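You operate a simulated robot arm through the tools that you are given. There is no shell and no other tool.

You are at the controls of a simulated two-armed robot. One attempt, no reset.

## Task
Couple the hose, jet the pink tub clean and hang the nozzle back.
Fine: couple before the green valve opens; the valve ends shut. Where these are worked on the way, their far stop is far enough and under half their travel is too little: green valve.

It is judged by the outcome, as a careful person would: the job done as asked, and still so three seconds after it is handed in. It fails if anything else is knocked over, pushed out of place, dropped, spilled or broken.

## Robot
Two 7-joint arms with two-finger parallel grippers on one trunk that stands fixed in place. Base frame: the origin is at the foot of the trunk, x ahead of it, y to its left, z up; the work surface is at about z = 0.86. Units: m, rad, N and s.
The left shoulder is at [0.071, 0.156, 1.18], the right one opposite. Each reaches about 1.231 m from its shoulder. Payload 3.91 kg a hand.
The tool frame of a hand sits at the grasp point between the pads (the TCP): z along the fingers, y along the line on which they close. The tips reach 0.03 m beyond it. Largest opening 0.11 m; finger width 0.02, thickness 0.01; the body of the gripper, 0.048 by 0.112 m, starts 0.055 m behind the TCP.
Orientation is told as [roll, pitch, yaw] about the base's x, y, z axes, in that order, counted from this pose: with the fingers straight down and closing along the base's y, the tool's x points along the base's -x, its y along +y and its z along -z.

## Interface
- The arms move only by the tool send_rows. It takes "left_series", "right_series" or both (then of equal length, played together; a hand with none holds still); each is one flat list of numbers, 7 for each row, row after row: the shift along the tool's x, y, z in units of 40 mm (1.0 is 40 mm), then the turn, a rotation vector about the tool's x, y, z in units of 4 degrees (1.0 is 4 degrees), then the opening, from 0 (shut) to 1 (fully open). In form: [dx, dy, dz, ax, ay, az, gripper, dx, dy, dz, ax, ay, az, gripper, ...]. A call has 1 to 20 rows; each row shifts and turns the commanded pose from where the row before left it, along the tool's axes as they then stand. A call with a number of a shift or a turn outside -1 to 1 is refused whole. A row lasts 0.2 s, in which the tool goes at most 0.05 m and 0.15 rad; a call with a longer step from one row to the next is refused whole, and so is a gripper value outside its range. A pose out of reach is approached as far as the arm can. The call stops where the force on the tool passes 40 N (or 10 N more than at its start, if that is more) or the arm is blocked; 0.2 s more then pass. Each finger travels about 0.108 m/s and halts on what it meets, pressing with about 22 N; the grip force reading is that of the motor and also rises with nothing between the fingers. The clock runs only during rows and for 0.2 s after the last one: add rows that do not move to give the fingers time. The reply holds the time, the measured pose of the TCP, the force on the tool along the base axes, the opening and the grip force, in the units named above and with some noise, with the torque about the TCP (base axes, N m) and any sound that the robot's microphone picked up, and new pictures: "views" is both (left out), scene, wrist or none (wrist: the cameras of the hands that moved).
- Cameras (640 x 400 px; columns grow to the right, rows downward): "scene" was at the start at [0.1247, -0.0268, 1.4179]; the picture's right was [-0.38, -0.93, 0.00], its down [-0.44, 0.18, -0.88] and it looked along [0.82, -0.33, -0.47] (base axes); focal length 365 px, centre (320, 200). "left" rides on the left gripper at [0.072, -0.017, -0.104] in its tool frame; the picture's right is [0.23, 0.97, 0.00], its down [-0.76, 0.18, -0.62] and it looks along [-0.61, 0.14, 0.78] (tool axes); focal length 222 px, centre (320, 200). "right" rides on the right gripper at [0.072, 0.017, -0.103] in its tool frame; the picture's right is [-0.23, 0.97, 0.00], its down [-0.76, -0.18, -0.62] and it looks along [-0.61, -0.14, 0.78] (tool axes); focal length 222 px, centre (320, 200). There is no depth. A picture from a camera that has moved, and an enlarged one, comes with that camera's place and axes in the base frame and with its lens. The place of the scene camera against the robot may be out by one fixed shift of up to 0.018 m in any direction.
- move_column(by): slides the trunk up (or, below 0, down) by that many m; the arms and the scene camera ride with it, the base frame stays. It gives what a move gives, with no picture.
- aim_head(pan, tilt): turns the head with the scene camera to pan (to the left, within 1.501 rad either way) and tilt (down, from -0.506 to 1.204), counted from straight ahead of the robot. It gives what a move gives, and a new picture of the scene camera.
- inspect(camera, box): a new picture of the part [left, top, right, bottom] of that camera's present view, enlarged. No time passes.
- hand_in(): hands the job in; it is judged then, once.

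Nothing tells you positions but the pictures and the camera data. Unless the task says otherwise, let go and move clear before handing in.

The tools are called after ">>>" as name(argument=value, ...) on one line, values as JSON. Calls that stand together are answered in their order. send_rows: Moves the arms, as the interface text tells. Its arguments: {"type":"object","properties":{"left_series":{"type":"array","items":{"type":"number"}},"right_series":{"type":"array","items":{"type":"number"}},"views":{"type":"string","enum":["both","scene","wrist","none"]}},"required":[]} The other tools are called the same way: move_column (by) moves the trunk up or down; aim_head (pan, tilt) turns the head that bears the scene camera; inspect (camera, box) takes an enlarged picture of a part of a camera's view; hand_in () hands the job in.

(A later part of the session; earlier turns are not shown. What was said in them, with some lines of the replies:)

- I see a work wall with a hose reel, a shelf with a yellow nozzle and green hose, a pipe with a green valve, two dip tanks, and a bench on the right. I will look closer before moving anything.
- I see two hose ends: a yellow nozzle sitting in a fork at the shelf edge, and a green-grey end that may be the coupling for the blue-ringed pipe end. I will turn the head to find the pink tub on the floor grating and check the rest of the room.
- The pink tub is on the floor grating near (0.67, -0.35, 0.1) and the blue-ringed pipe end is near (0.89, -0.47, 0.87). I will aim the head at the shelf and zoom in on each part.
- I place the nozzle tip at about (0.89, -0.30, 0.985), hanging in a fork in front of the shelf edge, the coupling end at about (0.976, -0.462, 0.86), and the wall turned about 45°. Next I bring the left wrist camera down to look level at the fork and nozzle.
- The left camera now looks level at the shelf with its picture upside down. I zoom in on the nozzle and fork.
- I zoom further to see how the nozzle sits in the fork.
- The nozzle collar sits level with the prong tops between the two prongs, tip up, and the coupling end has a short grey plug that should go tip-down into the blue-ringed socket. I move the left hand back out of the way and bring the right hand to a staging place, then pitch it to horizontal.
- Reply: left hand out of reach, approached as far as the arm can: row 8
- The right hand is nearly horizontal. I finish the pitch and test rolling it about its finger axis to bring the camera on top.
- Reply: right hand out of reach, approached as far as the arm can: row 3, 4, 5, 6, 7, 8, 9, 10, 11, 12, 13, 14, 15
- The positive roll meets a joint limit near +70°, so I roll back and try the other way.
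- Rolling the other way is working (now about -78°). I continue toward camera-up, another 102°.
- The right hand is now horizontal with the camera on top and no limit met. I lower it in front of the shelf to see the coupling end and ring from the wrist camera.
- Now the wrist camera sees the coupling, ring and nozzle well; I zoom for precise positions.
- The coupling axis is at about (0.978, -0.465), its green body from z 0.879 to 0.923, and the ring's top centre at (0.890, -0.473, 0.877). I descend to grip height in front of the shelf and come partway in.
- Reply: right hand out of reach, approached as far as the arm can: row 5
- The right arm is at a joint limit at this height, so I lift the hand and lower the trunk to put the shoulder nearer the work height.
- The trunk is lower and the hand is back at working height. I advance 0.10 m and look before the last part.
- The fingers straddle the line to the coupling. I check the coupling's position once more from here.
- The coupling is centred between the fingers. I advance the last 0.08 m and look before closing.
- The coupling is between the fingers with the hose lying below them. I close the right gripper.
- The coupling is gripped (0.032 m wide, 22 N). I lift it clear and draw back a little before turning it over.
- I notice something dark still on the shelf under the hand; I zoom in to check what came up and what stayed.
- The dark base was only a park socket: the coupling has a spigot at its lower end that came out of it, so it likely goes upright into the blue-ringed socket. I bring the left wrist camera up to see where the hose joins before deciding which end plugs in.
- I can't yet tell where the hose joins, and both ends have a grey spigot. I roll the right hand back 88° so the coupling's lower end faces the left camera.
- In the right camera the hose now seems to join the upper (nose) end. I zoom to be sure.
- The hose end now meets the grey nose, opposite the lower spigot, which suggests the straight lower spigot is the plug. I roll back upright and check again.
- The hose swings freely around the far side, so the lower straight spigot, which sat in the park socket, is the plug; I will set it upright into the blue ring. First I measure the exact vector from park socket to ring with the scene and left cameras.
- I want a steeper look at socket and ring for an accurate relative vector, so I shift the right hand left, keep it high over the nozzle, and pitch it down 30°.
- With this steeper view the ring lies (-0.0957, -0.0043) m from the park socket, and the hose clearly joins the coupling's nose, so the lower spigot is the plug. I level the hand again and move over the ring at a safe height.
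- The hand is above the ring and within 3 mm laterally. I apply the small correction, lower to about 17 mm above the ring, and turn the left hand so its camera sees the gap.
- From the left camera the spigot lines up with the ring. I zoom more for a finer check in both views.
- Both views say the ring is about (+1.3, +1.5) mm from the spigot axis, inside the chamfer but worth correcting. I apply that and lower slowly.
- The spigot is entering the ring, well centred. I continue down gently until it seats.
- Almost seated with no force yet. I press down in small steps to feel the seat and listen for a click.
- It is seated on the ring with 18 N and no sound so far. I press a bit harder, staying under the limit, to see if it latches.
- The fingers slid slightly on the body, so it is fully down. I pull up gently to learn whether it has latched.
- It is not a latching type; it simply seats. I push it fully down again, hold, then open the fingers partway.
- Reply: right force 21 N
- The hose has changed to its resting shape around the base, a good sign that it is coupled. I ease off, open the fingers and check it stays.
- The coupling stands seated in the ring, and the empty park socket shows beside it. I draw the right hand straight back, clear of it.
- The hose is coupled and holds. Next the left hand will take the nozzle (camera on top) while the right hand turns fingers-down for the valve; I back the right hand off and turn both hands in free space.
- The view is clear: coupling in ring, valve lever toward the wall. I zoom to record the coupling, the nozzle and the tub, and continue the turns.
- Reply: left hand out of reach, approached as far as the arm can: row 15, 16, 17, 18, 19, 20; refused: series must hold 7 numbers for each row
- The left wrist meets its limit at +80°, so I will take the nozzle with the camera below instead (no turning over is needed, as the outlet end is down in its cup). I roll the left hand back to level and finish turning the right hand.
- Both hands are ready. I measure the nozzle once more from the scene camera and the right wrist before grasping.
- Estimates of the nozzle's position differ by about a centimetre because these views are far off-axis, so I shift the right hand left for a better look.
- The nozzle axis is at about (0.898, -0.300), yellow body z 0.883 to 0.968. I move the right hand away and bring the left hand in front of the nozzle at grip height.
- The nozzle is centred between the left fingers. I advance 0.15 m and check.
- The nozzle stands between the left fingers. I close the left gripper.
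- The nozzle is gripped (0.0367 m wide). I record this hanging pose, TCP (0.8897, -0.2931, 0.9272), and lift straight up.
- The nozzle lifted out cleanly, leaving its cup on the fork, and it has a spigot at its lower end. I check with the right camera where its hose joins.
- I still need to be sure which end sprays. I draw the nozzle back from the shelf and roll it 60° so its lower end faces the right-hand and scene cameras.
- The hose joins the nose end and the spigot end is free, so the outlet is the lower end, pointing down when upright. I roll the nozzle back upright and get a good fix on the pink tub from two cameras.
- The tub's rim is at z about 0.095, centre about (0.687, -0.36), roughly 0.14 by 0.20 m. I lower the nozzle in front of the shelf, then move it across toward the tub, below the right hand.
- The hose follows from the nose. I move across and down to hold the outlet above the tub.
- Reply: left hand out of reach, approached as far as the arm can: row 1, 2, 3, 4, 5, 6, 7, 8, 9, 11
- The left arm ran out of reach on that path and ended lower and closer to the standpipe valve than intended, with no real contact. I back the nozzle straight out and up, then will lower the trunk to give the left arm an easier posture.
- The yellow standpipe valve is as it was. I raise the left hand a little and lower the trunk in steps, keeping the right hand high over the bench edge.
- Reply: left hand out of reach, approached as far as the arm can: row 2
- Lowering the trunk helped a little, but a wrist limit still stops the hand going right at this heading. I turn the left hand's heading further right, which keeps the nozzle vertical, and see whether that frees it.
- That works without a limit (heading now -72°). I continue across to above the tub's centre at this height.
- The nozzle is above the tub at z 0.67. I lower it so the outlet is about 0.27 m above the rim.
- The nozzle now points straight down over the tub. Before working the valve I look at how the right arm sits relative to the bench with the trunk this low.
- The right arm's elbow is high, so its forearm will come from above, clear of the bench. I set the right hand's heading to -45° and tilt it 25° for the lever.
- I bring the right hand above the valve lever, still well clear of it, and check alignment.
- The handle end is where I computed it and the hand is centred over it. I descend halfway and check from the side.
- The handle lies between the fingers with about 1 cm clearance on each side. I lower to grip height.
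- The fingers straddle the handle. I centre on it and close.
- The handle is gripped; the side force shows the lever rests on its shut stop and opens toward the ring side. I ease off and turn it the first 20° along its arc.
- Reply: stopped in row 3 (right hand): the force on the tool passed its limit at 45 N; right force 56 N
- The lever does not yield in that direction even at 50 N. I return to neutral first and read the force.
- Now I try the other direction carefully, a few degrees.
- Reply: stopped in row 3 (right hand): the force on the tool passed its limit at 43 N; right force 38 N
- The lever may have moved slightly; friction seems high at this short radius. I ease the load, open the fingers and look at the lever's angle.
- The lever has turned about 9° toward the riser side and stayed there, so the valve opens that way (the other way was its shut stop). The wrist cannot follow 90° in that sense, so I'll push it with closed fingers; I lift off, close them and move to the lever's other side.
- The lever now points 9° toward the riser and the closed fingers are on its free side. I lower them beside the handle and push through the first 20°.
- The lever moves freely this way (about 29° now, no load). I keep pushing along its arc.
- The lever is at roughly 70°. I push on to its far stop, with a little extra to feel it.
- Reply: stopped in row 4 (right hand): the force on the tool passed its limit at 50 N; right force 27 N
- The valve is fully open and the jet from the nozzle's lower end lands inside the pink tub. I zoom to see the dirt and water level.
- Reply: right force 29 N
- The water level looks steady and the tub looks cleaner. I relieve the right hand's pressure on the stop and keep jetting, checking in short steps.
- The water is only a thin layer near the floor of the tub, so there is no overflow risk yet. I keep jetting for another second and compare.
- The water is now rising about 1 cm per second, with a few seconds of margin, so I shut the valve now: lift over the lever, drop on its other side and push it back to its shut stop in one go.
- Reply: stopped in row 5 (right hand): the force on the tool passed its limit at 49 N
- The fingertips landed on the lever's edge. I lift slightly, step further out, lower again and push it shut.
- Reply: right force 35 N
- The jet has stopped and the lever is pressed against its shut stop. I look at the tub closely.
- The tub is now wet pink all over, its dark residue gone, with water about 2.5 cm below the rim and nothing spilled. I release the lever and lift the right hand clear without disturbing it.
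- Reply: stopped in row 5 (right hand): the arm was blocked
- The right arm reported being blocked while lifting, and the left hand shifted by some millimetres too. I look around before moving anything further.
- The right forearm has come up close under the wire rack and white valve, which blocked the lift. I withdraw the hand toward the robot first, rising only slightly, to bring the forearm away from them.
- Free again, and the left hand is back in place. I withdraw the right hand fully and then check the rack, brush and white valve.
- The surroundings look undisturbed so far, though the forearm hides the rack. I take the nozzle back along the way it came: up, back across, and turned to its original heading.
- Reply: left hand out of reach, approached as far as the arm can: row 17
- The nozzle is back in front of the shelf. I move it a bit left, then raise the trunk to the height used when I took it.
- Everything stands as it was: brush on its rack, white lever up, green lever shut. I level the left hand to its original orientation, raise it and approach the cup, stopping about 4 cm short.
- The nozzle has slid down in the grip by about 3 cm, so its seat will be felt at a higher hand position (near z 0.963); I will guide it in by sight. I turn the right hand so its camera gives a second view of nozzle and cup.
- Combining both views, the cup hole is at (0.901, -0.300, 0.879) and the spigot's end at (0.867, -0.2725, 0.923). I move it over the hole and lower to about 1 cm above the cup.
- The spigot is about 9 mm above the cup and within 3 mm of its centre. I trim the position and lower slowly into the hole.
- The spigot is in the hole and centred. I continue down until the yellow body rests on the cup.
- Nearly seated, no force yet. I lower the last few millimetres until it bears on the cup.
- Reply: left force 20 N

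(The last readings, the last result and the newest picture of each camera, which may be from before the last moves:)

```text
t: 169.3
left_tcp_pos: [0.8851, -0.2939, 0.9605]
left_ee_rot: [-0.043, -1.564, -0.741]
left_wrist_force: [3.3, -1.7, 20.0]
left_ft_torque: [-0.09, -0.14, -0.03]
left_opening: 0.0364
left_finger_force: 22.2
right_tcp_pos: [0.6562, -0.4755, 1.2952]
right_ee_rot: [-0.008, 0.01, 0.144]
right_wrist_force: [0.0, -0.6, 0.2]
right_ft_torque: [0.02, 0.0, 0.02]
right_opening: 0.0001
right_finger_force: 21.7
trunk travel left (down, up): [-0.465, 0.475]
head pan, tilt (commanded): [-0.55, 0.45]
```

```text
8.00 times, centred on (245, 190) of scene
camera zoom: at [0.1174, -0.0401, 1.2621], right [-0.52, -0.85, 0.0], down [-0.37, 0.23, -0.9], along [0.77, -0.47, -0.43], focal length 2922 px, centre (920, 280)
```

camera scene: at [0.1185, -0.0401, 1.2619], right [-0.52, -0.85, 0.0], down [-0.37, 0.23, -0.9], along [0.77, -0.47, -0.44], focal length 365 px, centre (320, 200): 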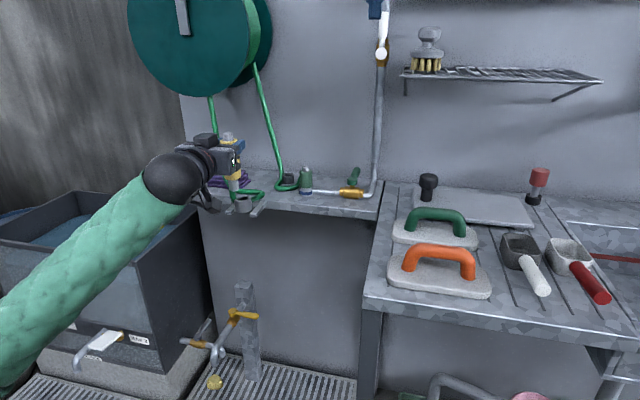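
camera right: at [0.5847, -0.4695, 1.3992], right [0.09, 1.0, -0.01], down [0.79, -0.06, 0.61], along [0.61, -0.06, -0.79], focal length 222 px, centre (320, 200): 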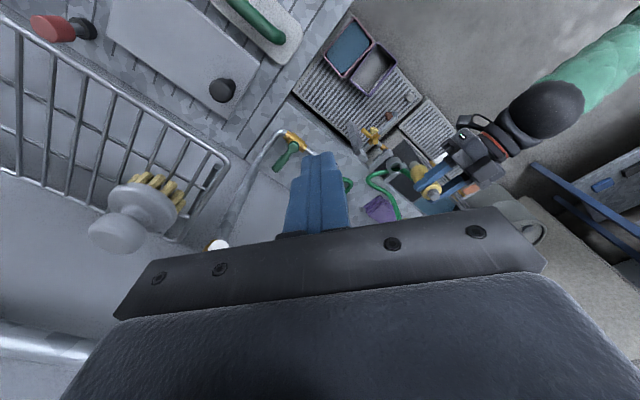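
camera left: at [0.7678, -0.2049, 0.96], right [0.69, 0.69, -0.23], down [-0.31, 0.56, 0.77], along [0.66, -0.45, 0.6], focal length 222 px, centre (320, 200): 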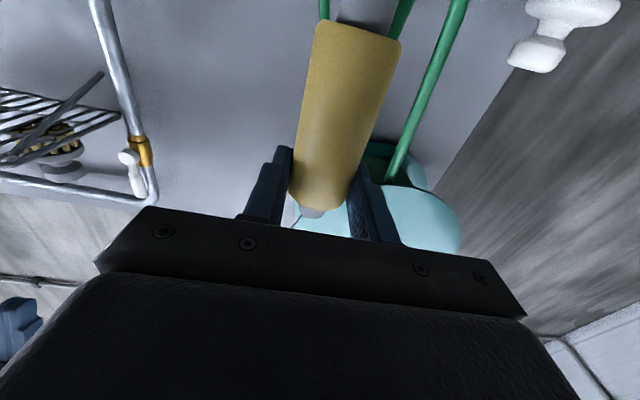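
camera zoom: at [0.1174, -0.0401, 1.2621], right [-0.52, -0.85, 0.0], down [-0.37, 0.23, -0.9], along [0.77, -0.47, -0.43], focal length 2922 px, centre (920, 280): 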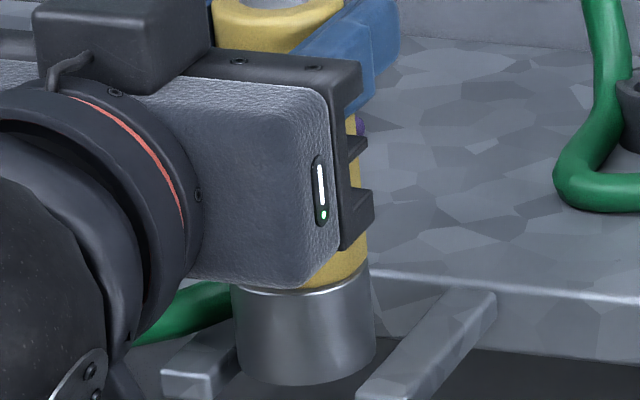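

The nozzle is seated on its cup with 20 N. I ease off and open the left fingers.

>>> send_rows(left_series=[-0.04, 0, 0, 0, 0, 0, 0.1, -0.03, 0, 0, 0, 0, 0, 0.1, 0, 0, 0, 0, 0, 0, 0.3, 0, 0, 0, 0, 0, 0, 0.45, 0, 0, 0, 0, 0, 0, 0.6, 0, 0, 0, 0, 0, 0, 0.6], views="none")

>>> inspect(camera="right", box=[370, 130, 470, 210])

>>> inspect(camera="scene", box=[205, 145, 285, 215])

```text
t: 170.7
left_tcp_pos: [0.8851, -0.2961, 0.9621]
left_ee_rot: [-0.114, -1.563, -0.67]
left_wrist_force: [0.2, 0.5, -0.4]
left_ft_torque: [0.0, 0.0, 0.01]
left_opening: 0.0659
left_finger_force: 0.2
right_tcp_pos: [0.6572, -0.4763, 1.2965]
right_ee_rot: [-0.006, 0.012, 0.143]
right_wrist_force: [0.5, -0.2, -0.2]
right_ft_torque: [-0.01, 0.01, 0.0]
right_opening: 0.0002
right_finger_force: 22.1
trunk travel left (down, up): [-0.465, 0.475]
head pan, tilt (commanded): [-0.55, 0.45]
```

```text
5.00 times, centred on (420, 170) of right
camera zoom: at [0.5841, -0.4696, 1.3992], right [0.09, 1.0, -0.01], down [0.79, -0.06, 0.62], along [0.61, -0.06, -0.79], focal length 1111 px, centre (-180, 350)
```

zoom: 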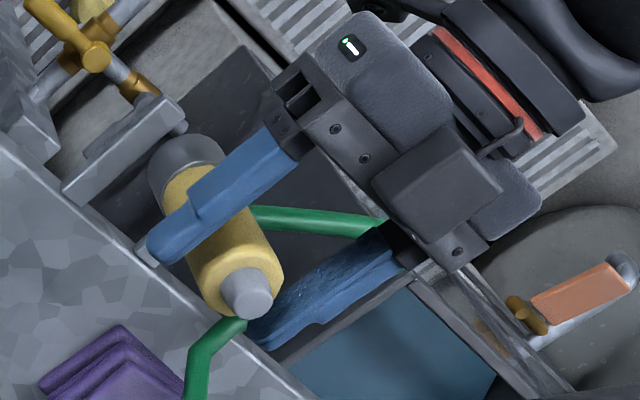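

```text
5.71 times, centred on (245, 180) of scene
camera zoom: at [0.1186, -0.0405, 1.2619], right [-0.52, -0.85, 0.0], down [-0.37, 0.23, -0.9], along [0.77, -0.47, -0.44], focal length 2087 px, centre (749, 314)
```

zoom: 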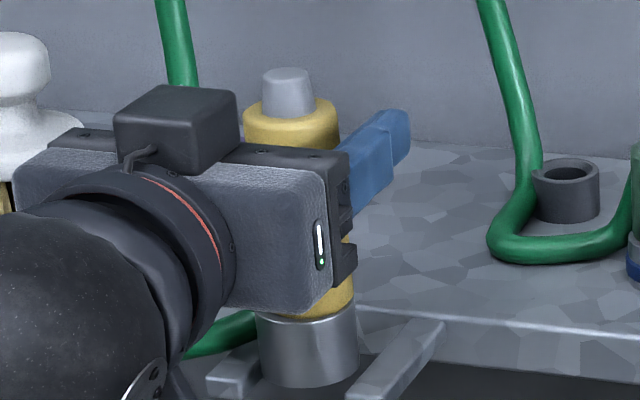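

The nozzle stands upright in its cup. I open a little wider and withdraw the left hand straight back.

>>> send_rows(left_series=[0, 0, 0, 0, 0, 0, 0.75, 0, 0, -0.3, 0, 0, 0, 0.75, 0, 0, -0.6, 0, 0, 0, 0.75, 0, 0, -0.9, 0, 0, 0, 0.75, 0, 0, -0.9, 0, 0, 0, 0.75, 0, 0, -0.9, 0, 0, 0, 0.75, 0, 0, -0.9, 0, 0, 0, 0.75], views="both")

>>> inspect(camera="scene", box=[190, 140, 310, 240])

>>> inspect(camera="right", box=[250, 110, 470, 230])

```text
t: 172.3
left_tcp_pos: [0.7614, -0.1632, 0.9626]
left_ee_rot: [-0.11, -1.563, -0.675]
left_wrist_force: [-0.2, 0.1, 0.8]
left_ft_torque: [-0.02, 0.0, -0.01]
left_opening: 0.0824
left_finger_force: 0.0
right_tcp_pos: [0.6559, -0.4763, 1.2972]
right_ee_rot: [-0.009, 0.009, 0.143]
right_wrist_force: [0.0, -0.3, 0.0]
right_ft_torque: [0.0, -0.02, 0.01]
right_opening: 0.0002
right_finger_force: 21.8
trunk travel left (down, up): [-0.465, 0.475]
head pan, tilt (commanded): [-0.55, 0.45]
camera scene: at [0.1183, -0.04, 1.262], right [-0.52, -0.85, 0.0], down [-0.37, 0.23, -0.9], along [0.77, -0.47, -0.44], focal length 365 px, centre (320, 200)
camera left: at [0.6743, -0.1046, 0.8911], right [0.69, 0.69, -0.23], down [-0.31, 0.56, 0.77], along [0.66, -0.46, 0.6], focal length 222 px, centre (320, 200)
```

scene: 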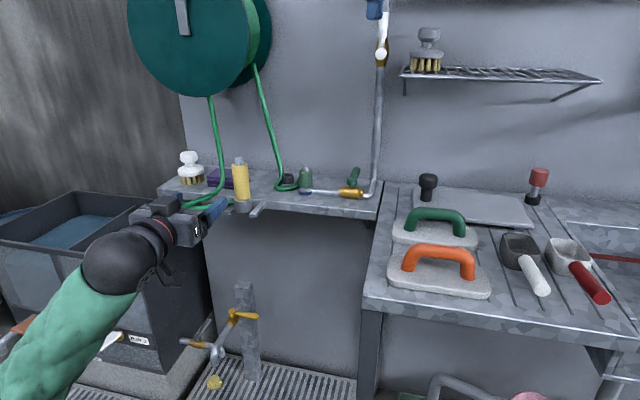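
left: 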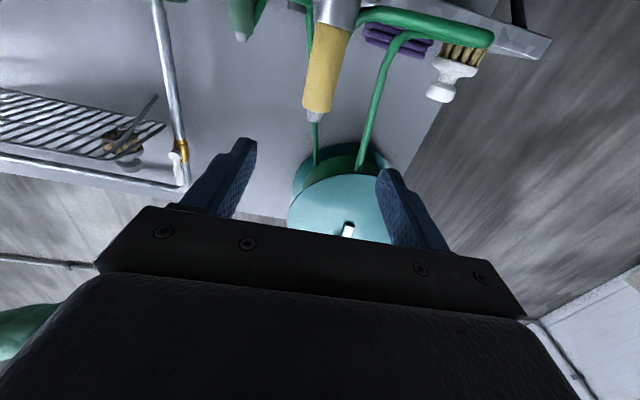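

```text
4.00 times, centred on (250, 190) of scene
camera zoom: at [0.1183, -0.04, 1.262], right [-0.52, -0.85, 0.0], down [-0.37, 0.23, -0.9], along [0.77, -0.47, -0.44], focal length 1461 px, centre (600, 240)
```

zoom: 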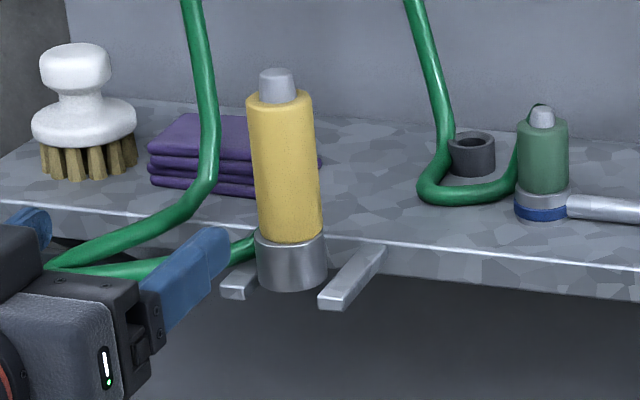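

```text
2.91 times, centred on (360, 170) of right
camera zoom: at [0.5835, -0.4691, 1.3998], right [0.09, 1.0, -0.01], down [0.79, -0.06, 0.62], along [0.61, -0.06, -0.79], focal length 646 px, centre (204, 287)
```

zoom: 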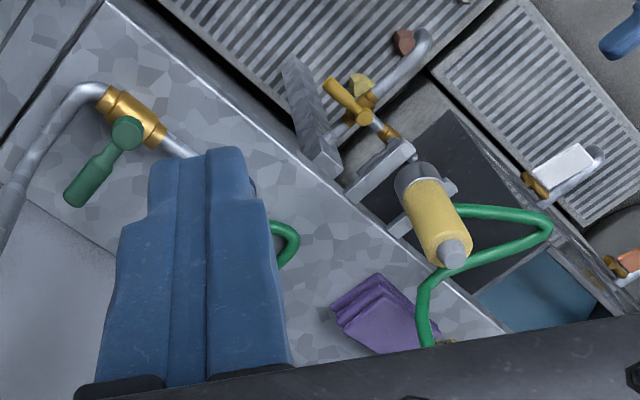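

The nozzle hangs as it did at the start, the coupling is in its ring and the green lever is within a degree of its shut position. I inspect the tub again from two cameras.

>>> inspect(camera="right", box=[300, 0, 460, 110])

>>> aim_head(pan=-0.45, tilt=0.95)

>>> inspect(camera="scene", box=[250, 180, 390, 290])

>>> inspect(camera="right", box=[320, 20, 380, 80])

```text
3.64 times, centred on (380, 55) of right
camera zoom: at [0.5835, -0.4691, 1.3998], right [0.09, 1.0, -0.01], down [0.79, -0.06, 0.62], along [0.61, -0.06, -0.79], focal length 808 px, centre (102, 727)
```

zoom: 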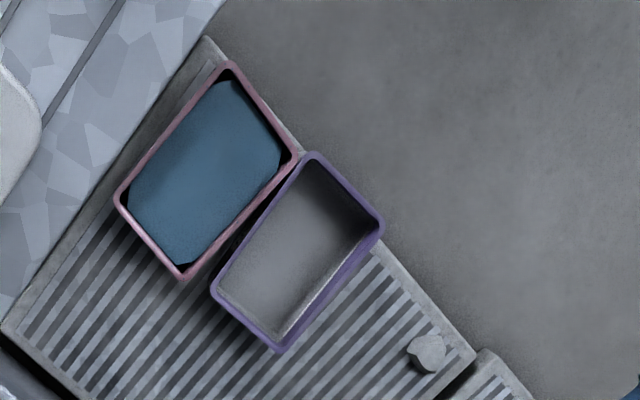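

```text
t: 173.2
left_tcp_pos: [0.7609, -0.1643, 0.9622]
left_ee_rot: [-0.107, -1.562, -0.677]
left_wrist_force: [0.1, -0.3, -0.2]
left_ft_torque: [0.01, 0.03, 0.01]
left_opening: 0.0825
left_finger_force: 0.1
right_tcp_pos: [0.6567, -0.4764, 1.2966]
right_ee_rot: [-0.008, 0.013, 0.143]
right_wrist_force: [0.0, 0.4, 0.0]
right_ft_torque: [0.04, -0.01, 0.0]
right_opening: 0.0
right_finger_force: 22.0
trunk travel left (down, up): [-0.465, 0.475]
head pan, tilt (commanded): [-0.45, 0.949]
camera scene: at [0.1057, -0.0241, 1.22], right [-0.44, -0.9, 0.0], down [-0.73, 0.35, -0.58], along [0.52, -0.25, -0.81], focal length 365 px, centre (320, 200)
```

scene: 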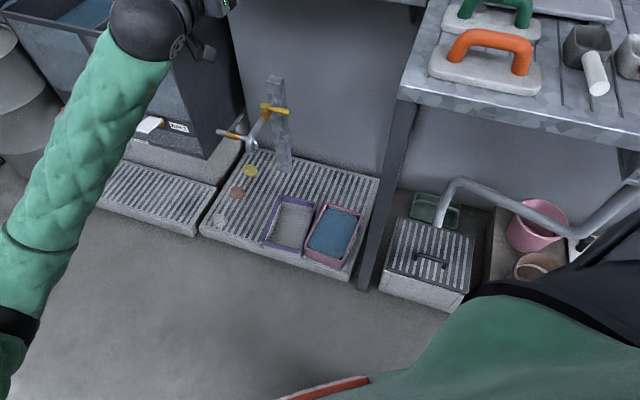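

```text
3.64 times, centred on (320, 235) of scene
camera zoom: at [0.1057, -0.0241, 1.22], right [-0.44, -0.9, 0.0], down [-0.73, 0.35, -0.58], along [0.52, -0.25, -0.81], focal length 1328 px, centre (320, 73)
```

zoom: 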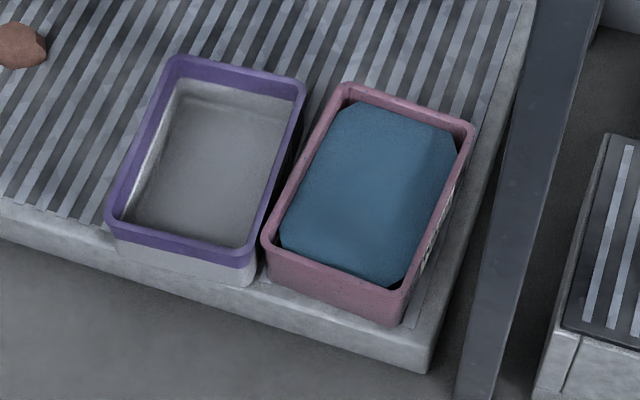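

```text
6.67 times, centred on (350, 50) of right
camera zoom: at [0.5842, -0.4695, 1.3992], right [0.09, 1.0, -0.01], down [0.79, -0.06, 0.62], along [0.61, -0.06, -0.79], focal length 1481 px, centre (120, 1200)
```

zoom: 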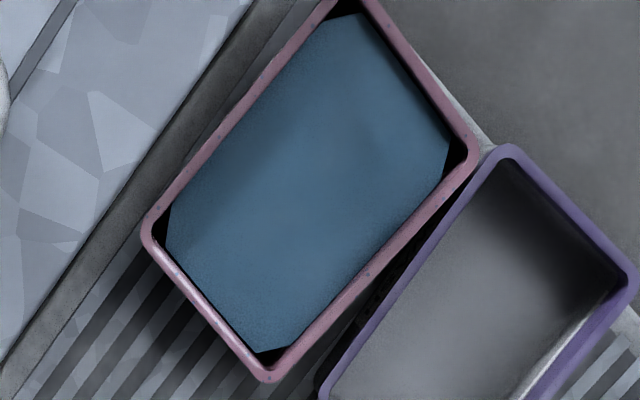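

>>> inspect(camera="scene", box=[300, 195, 370, 270])

>>> inspect(camera="scene", box=[325, 195, 365, 225])

```text
5.33 times, centred on (335, 232) of scene
camera zoom: at [0.1057, -0.0241, 1.22], right [-0.44, -0.9, 0.0], down [-0.73, 0.35, -0.58], along [0.52, -0.25, -0.81], focal length 1948 px, centre (240, 27)
```

zoom: 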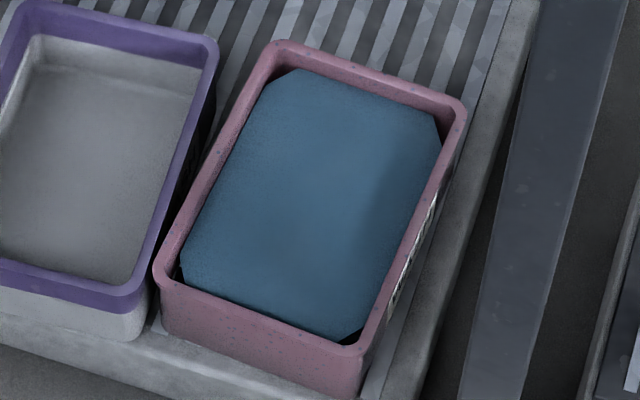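

```text
13.33 times, centred on (345, 210) of scene
camera zoom: at [0.1057, -0.0241, 1.22], right [-0.44, -0.9, 0.0], down [-0.73, 0.35, -0.58], along [0.52, -0.25, -0.81], focal length 4870 px, centre (-13, 67)
```

zoom: 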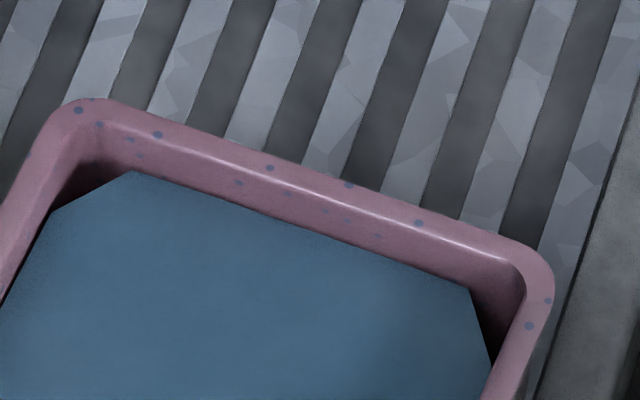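

The inside walls are clean wet pink, with no residue and no spill around the tub. I draw the left hand further clear and take a last look over everything.

>>> send_rows(left_series=[0, 0, -0.8, 0, 0, 0, 0.75, -0.3, 0, -0.8, 0, 0, 0, 0.75, 0, 0, 0, 0, 0, 0, 0.75], views="none")

>>> aim_head(pan=-0.5, tilt=0.5)

>>> inspect(camera="scene", box=[180, 110, 420, 240])

>>> inspect(camera="right", box=[240, 100, 460, 230])

```text
t: 174.0
left_tcp_pos: [0.714, -0.1203, 0.9753]
left_ee_rot: [-0.14, -1.563, -0.644]
left_wrist_force: [-0.4, -1.0, -0.4]
left_ft_torque: [-0.01, -0.01, 0.0]
left_opening: 0.0823
left_finger_force: 0.2
right_tcp_pos: [0.6574, -0.4768, 1.2944]
right_ee_rot: [-0.005, 0.013, 0.145]
right_wrist_force: [0.5, 0.2, -0.2]
right_ft_torque: [0.01, -0.02, -0.01]
right_opening: 0.0003
right_finger_force: 22.3
trunk travel left (down, up): [-0.465, 0.475]
head pan, tilt (commanded): [-0.45, 0.949]
```

```text
t: 174.9
left_tcp_pos: [0.7135, -0.1209, 0.9745]
left_ee_rot: [-0.123, -1.562, -0.662]
left_wrist_force: [0.4, 0.5, 0.4]
left_ft_torque: [-0.02, 0.02, 0.02]
left_opening: 0.0825
left_finger_force: 0.0
right_tcp_pos: [0.6567, -0.476, 1.2955]
right_ee_rot: [-0.006, 0.012, 0.143]
right_wrist_force: [0.1, 0.5, 0.6]
right_ft_torque: [0.02, -0.02, -0.01]
right_opening: 0.0
right_finger_force: 22.0
trunk travel left (down, up): [-0.465, 0.475]
head pan, tilt (commanded): [-0.499, 0.499]
camera scene: at [0.1201, -0.0359, 1.2573], right [-0.48, -0.88, 0.0], down [-0.42, 0.23, -0.88], along [0.77, -0.42, -0.48], focal length 365 px, centre (320, 200)
```

scene: 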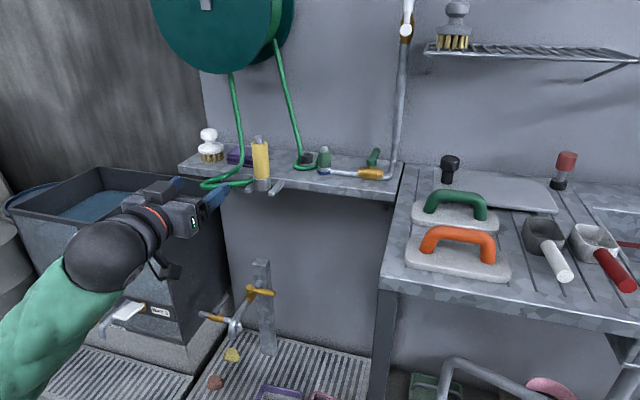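

```text
2.67 times, centred on (300, 175) of scene
camera zoom: at [0.1201, -0.0359, 1.2573], right [-0.48, -0.88, 0.0], down [-0.42, 0.23, -0.88], along [0.77, -0.42, -0.48], focal length 974 px, centre (373, 267)
```

zoom: 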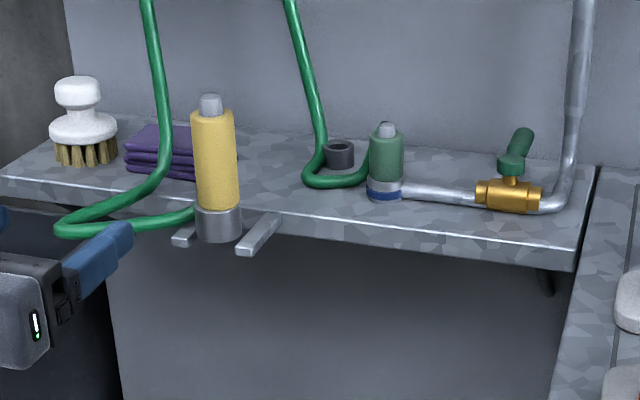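

```text
2.91 times, centred on (350, 165) of right
camera zoom: at [0.5842, -0.4695, 1.3992], right [0.09, 1.0, -0.01], down [0.79, -0.06, 0.62], along [0.61, -0.06, -0.79], focal length 646 px, centre (233, 302)
```

zoom: 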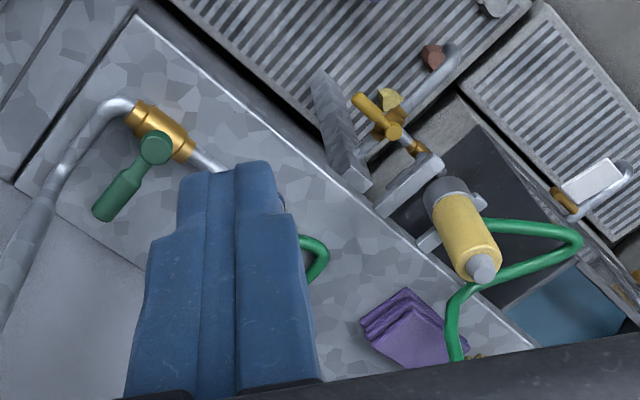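

All is in place: nozzle hung, coupling seated, green lever shut, shelf and rack undisturbed. I move the left hand a little further from the hose loop and then hand in.

>>> send_rows(left_series=[-0.8, 0, -0.3, 0, 0, 0, 0.75, -0.8, 0, -0.3, 0, 0, 0, 0.75, -0.8, 0, -0.3, 0, 0, 0, 0.75, 0, 0, 0, 0, 0, 0, 0.75], views="scene")

```text
t: 175.9
left_tcp_pos: [0.6903, -0.0952, 1.0706]
left_ee_rot: [-0.128, -1.563, -0.656]
left_wrist_force: [0.4, -0.3, 0.5]
left_ft_torque: [-0.01, 0.02, 0.0]
left_opening: 0.0826
left_finger_force: 0.2
right_tcp_pos: [0.6581, -0.4759, 1.2958]
right_ee_rot: [-0.007, 0.014, 0.144]
right_wrist_force: [-0.3, 0.3, 0.1]
right_ft_torque: [-0.02, 0.0, -0.03]
right_opening: 0.0001
right_finger_force: 22.0
trunk travel left (down, up): [-0.465, 0.475]
head pan, tilt (commanded): [-0.499, 0.499]
camera scene: at [0.1205, -0.036, 1.2573], right [-0.48, -0.88, 0.0], down [-0.42, 0.23, -0.88], along [0.77, -0.42, -0.48], focal length 365 px, centre (320, 200)
```

scene: 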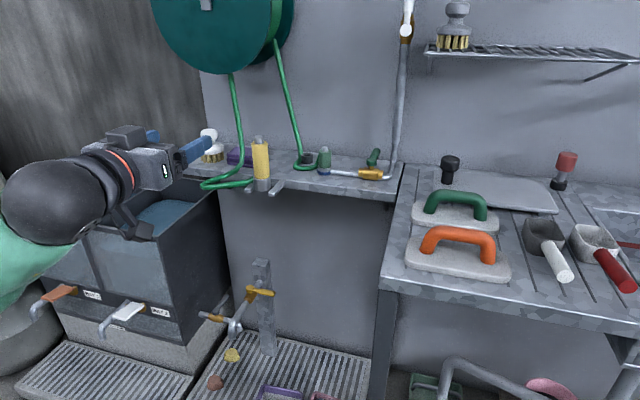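

The hose is coupled, the pink tub has been jetted clean, the green valve is shut and the nozzle hangs in its cup; both hands are clear. I hand the job in.

>>> hand_in()

```text
The job is handed in.
```

The job is handed in. The hose is coupled, the pink tub was jetted, the green valve is shut and the nozzle hangs back in its cup.

- **Coupling:** the plug sits fully down in the blue-ringed socket and was in place before the valve opened. It never clicked; a pull before I pressed it down the last time lifted it straight out. It has stayed seated since.
- **Valve:** I turned the green lever to its far stop, then back to its shut stop. At the last check it pointed within about a degree of where it started.
- **Tub:** it got roughly six to seven seconds of jet. The dark residue is gone from every surface I could see. I couldn't see the floor, because about half the tub is still full of water, roughly 2.5 cm below the rim. I saw no water outside it.
- **Nozzle:** it stands upright in its cup, resting on the rim as it did at the start.

Two things went wrong along the way:

- **Right forearm:** it came up under the wire rack and was blocked while lifting away from the valve. I withdrew it, and the rack, its brush and the white valve lever looked unmoved.
- **Left hand:** it once ended closer to the yellow standpipe valve than planned, but I saw no sign that it touched.
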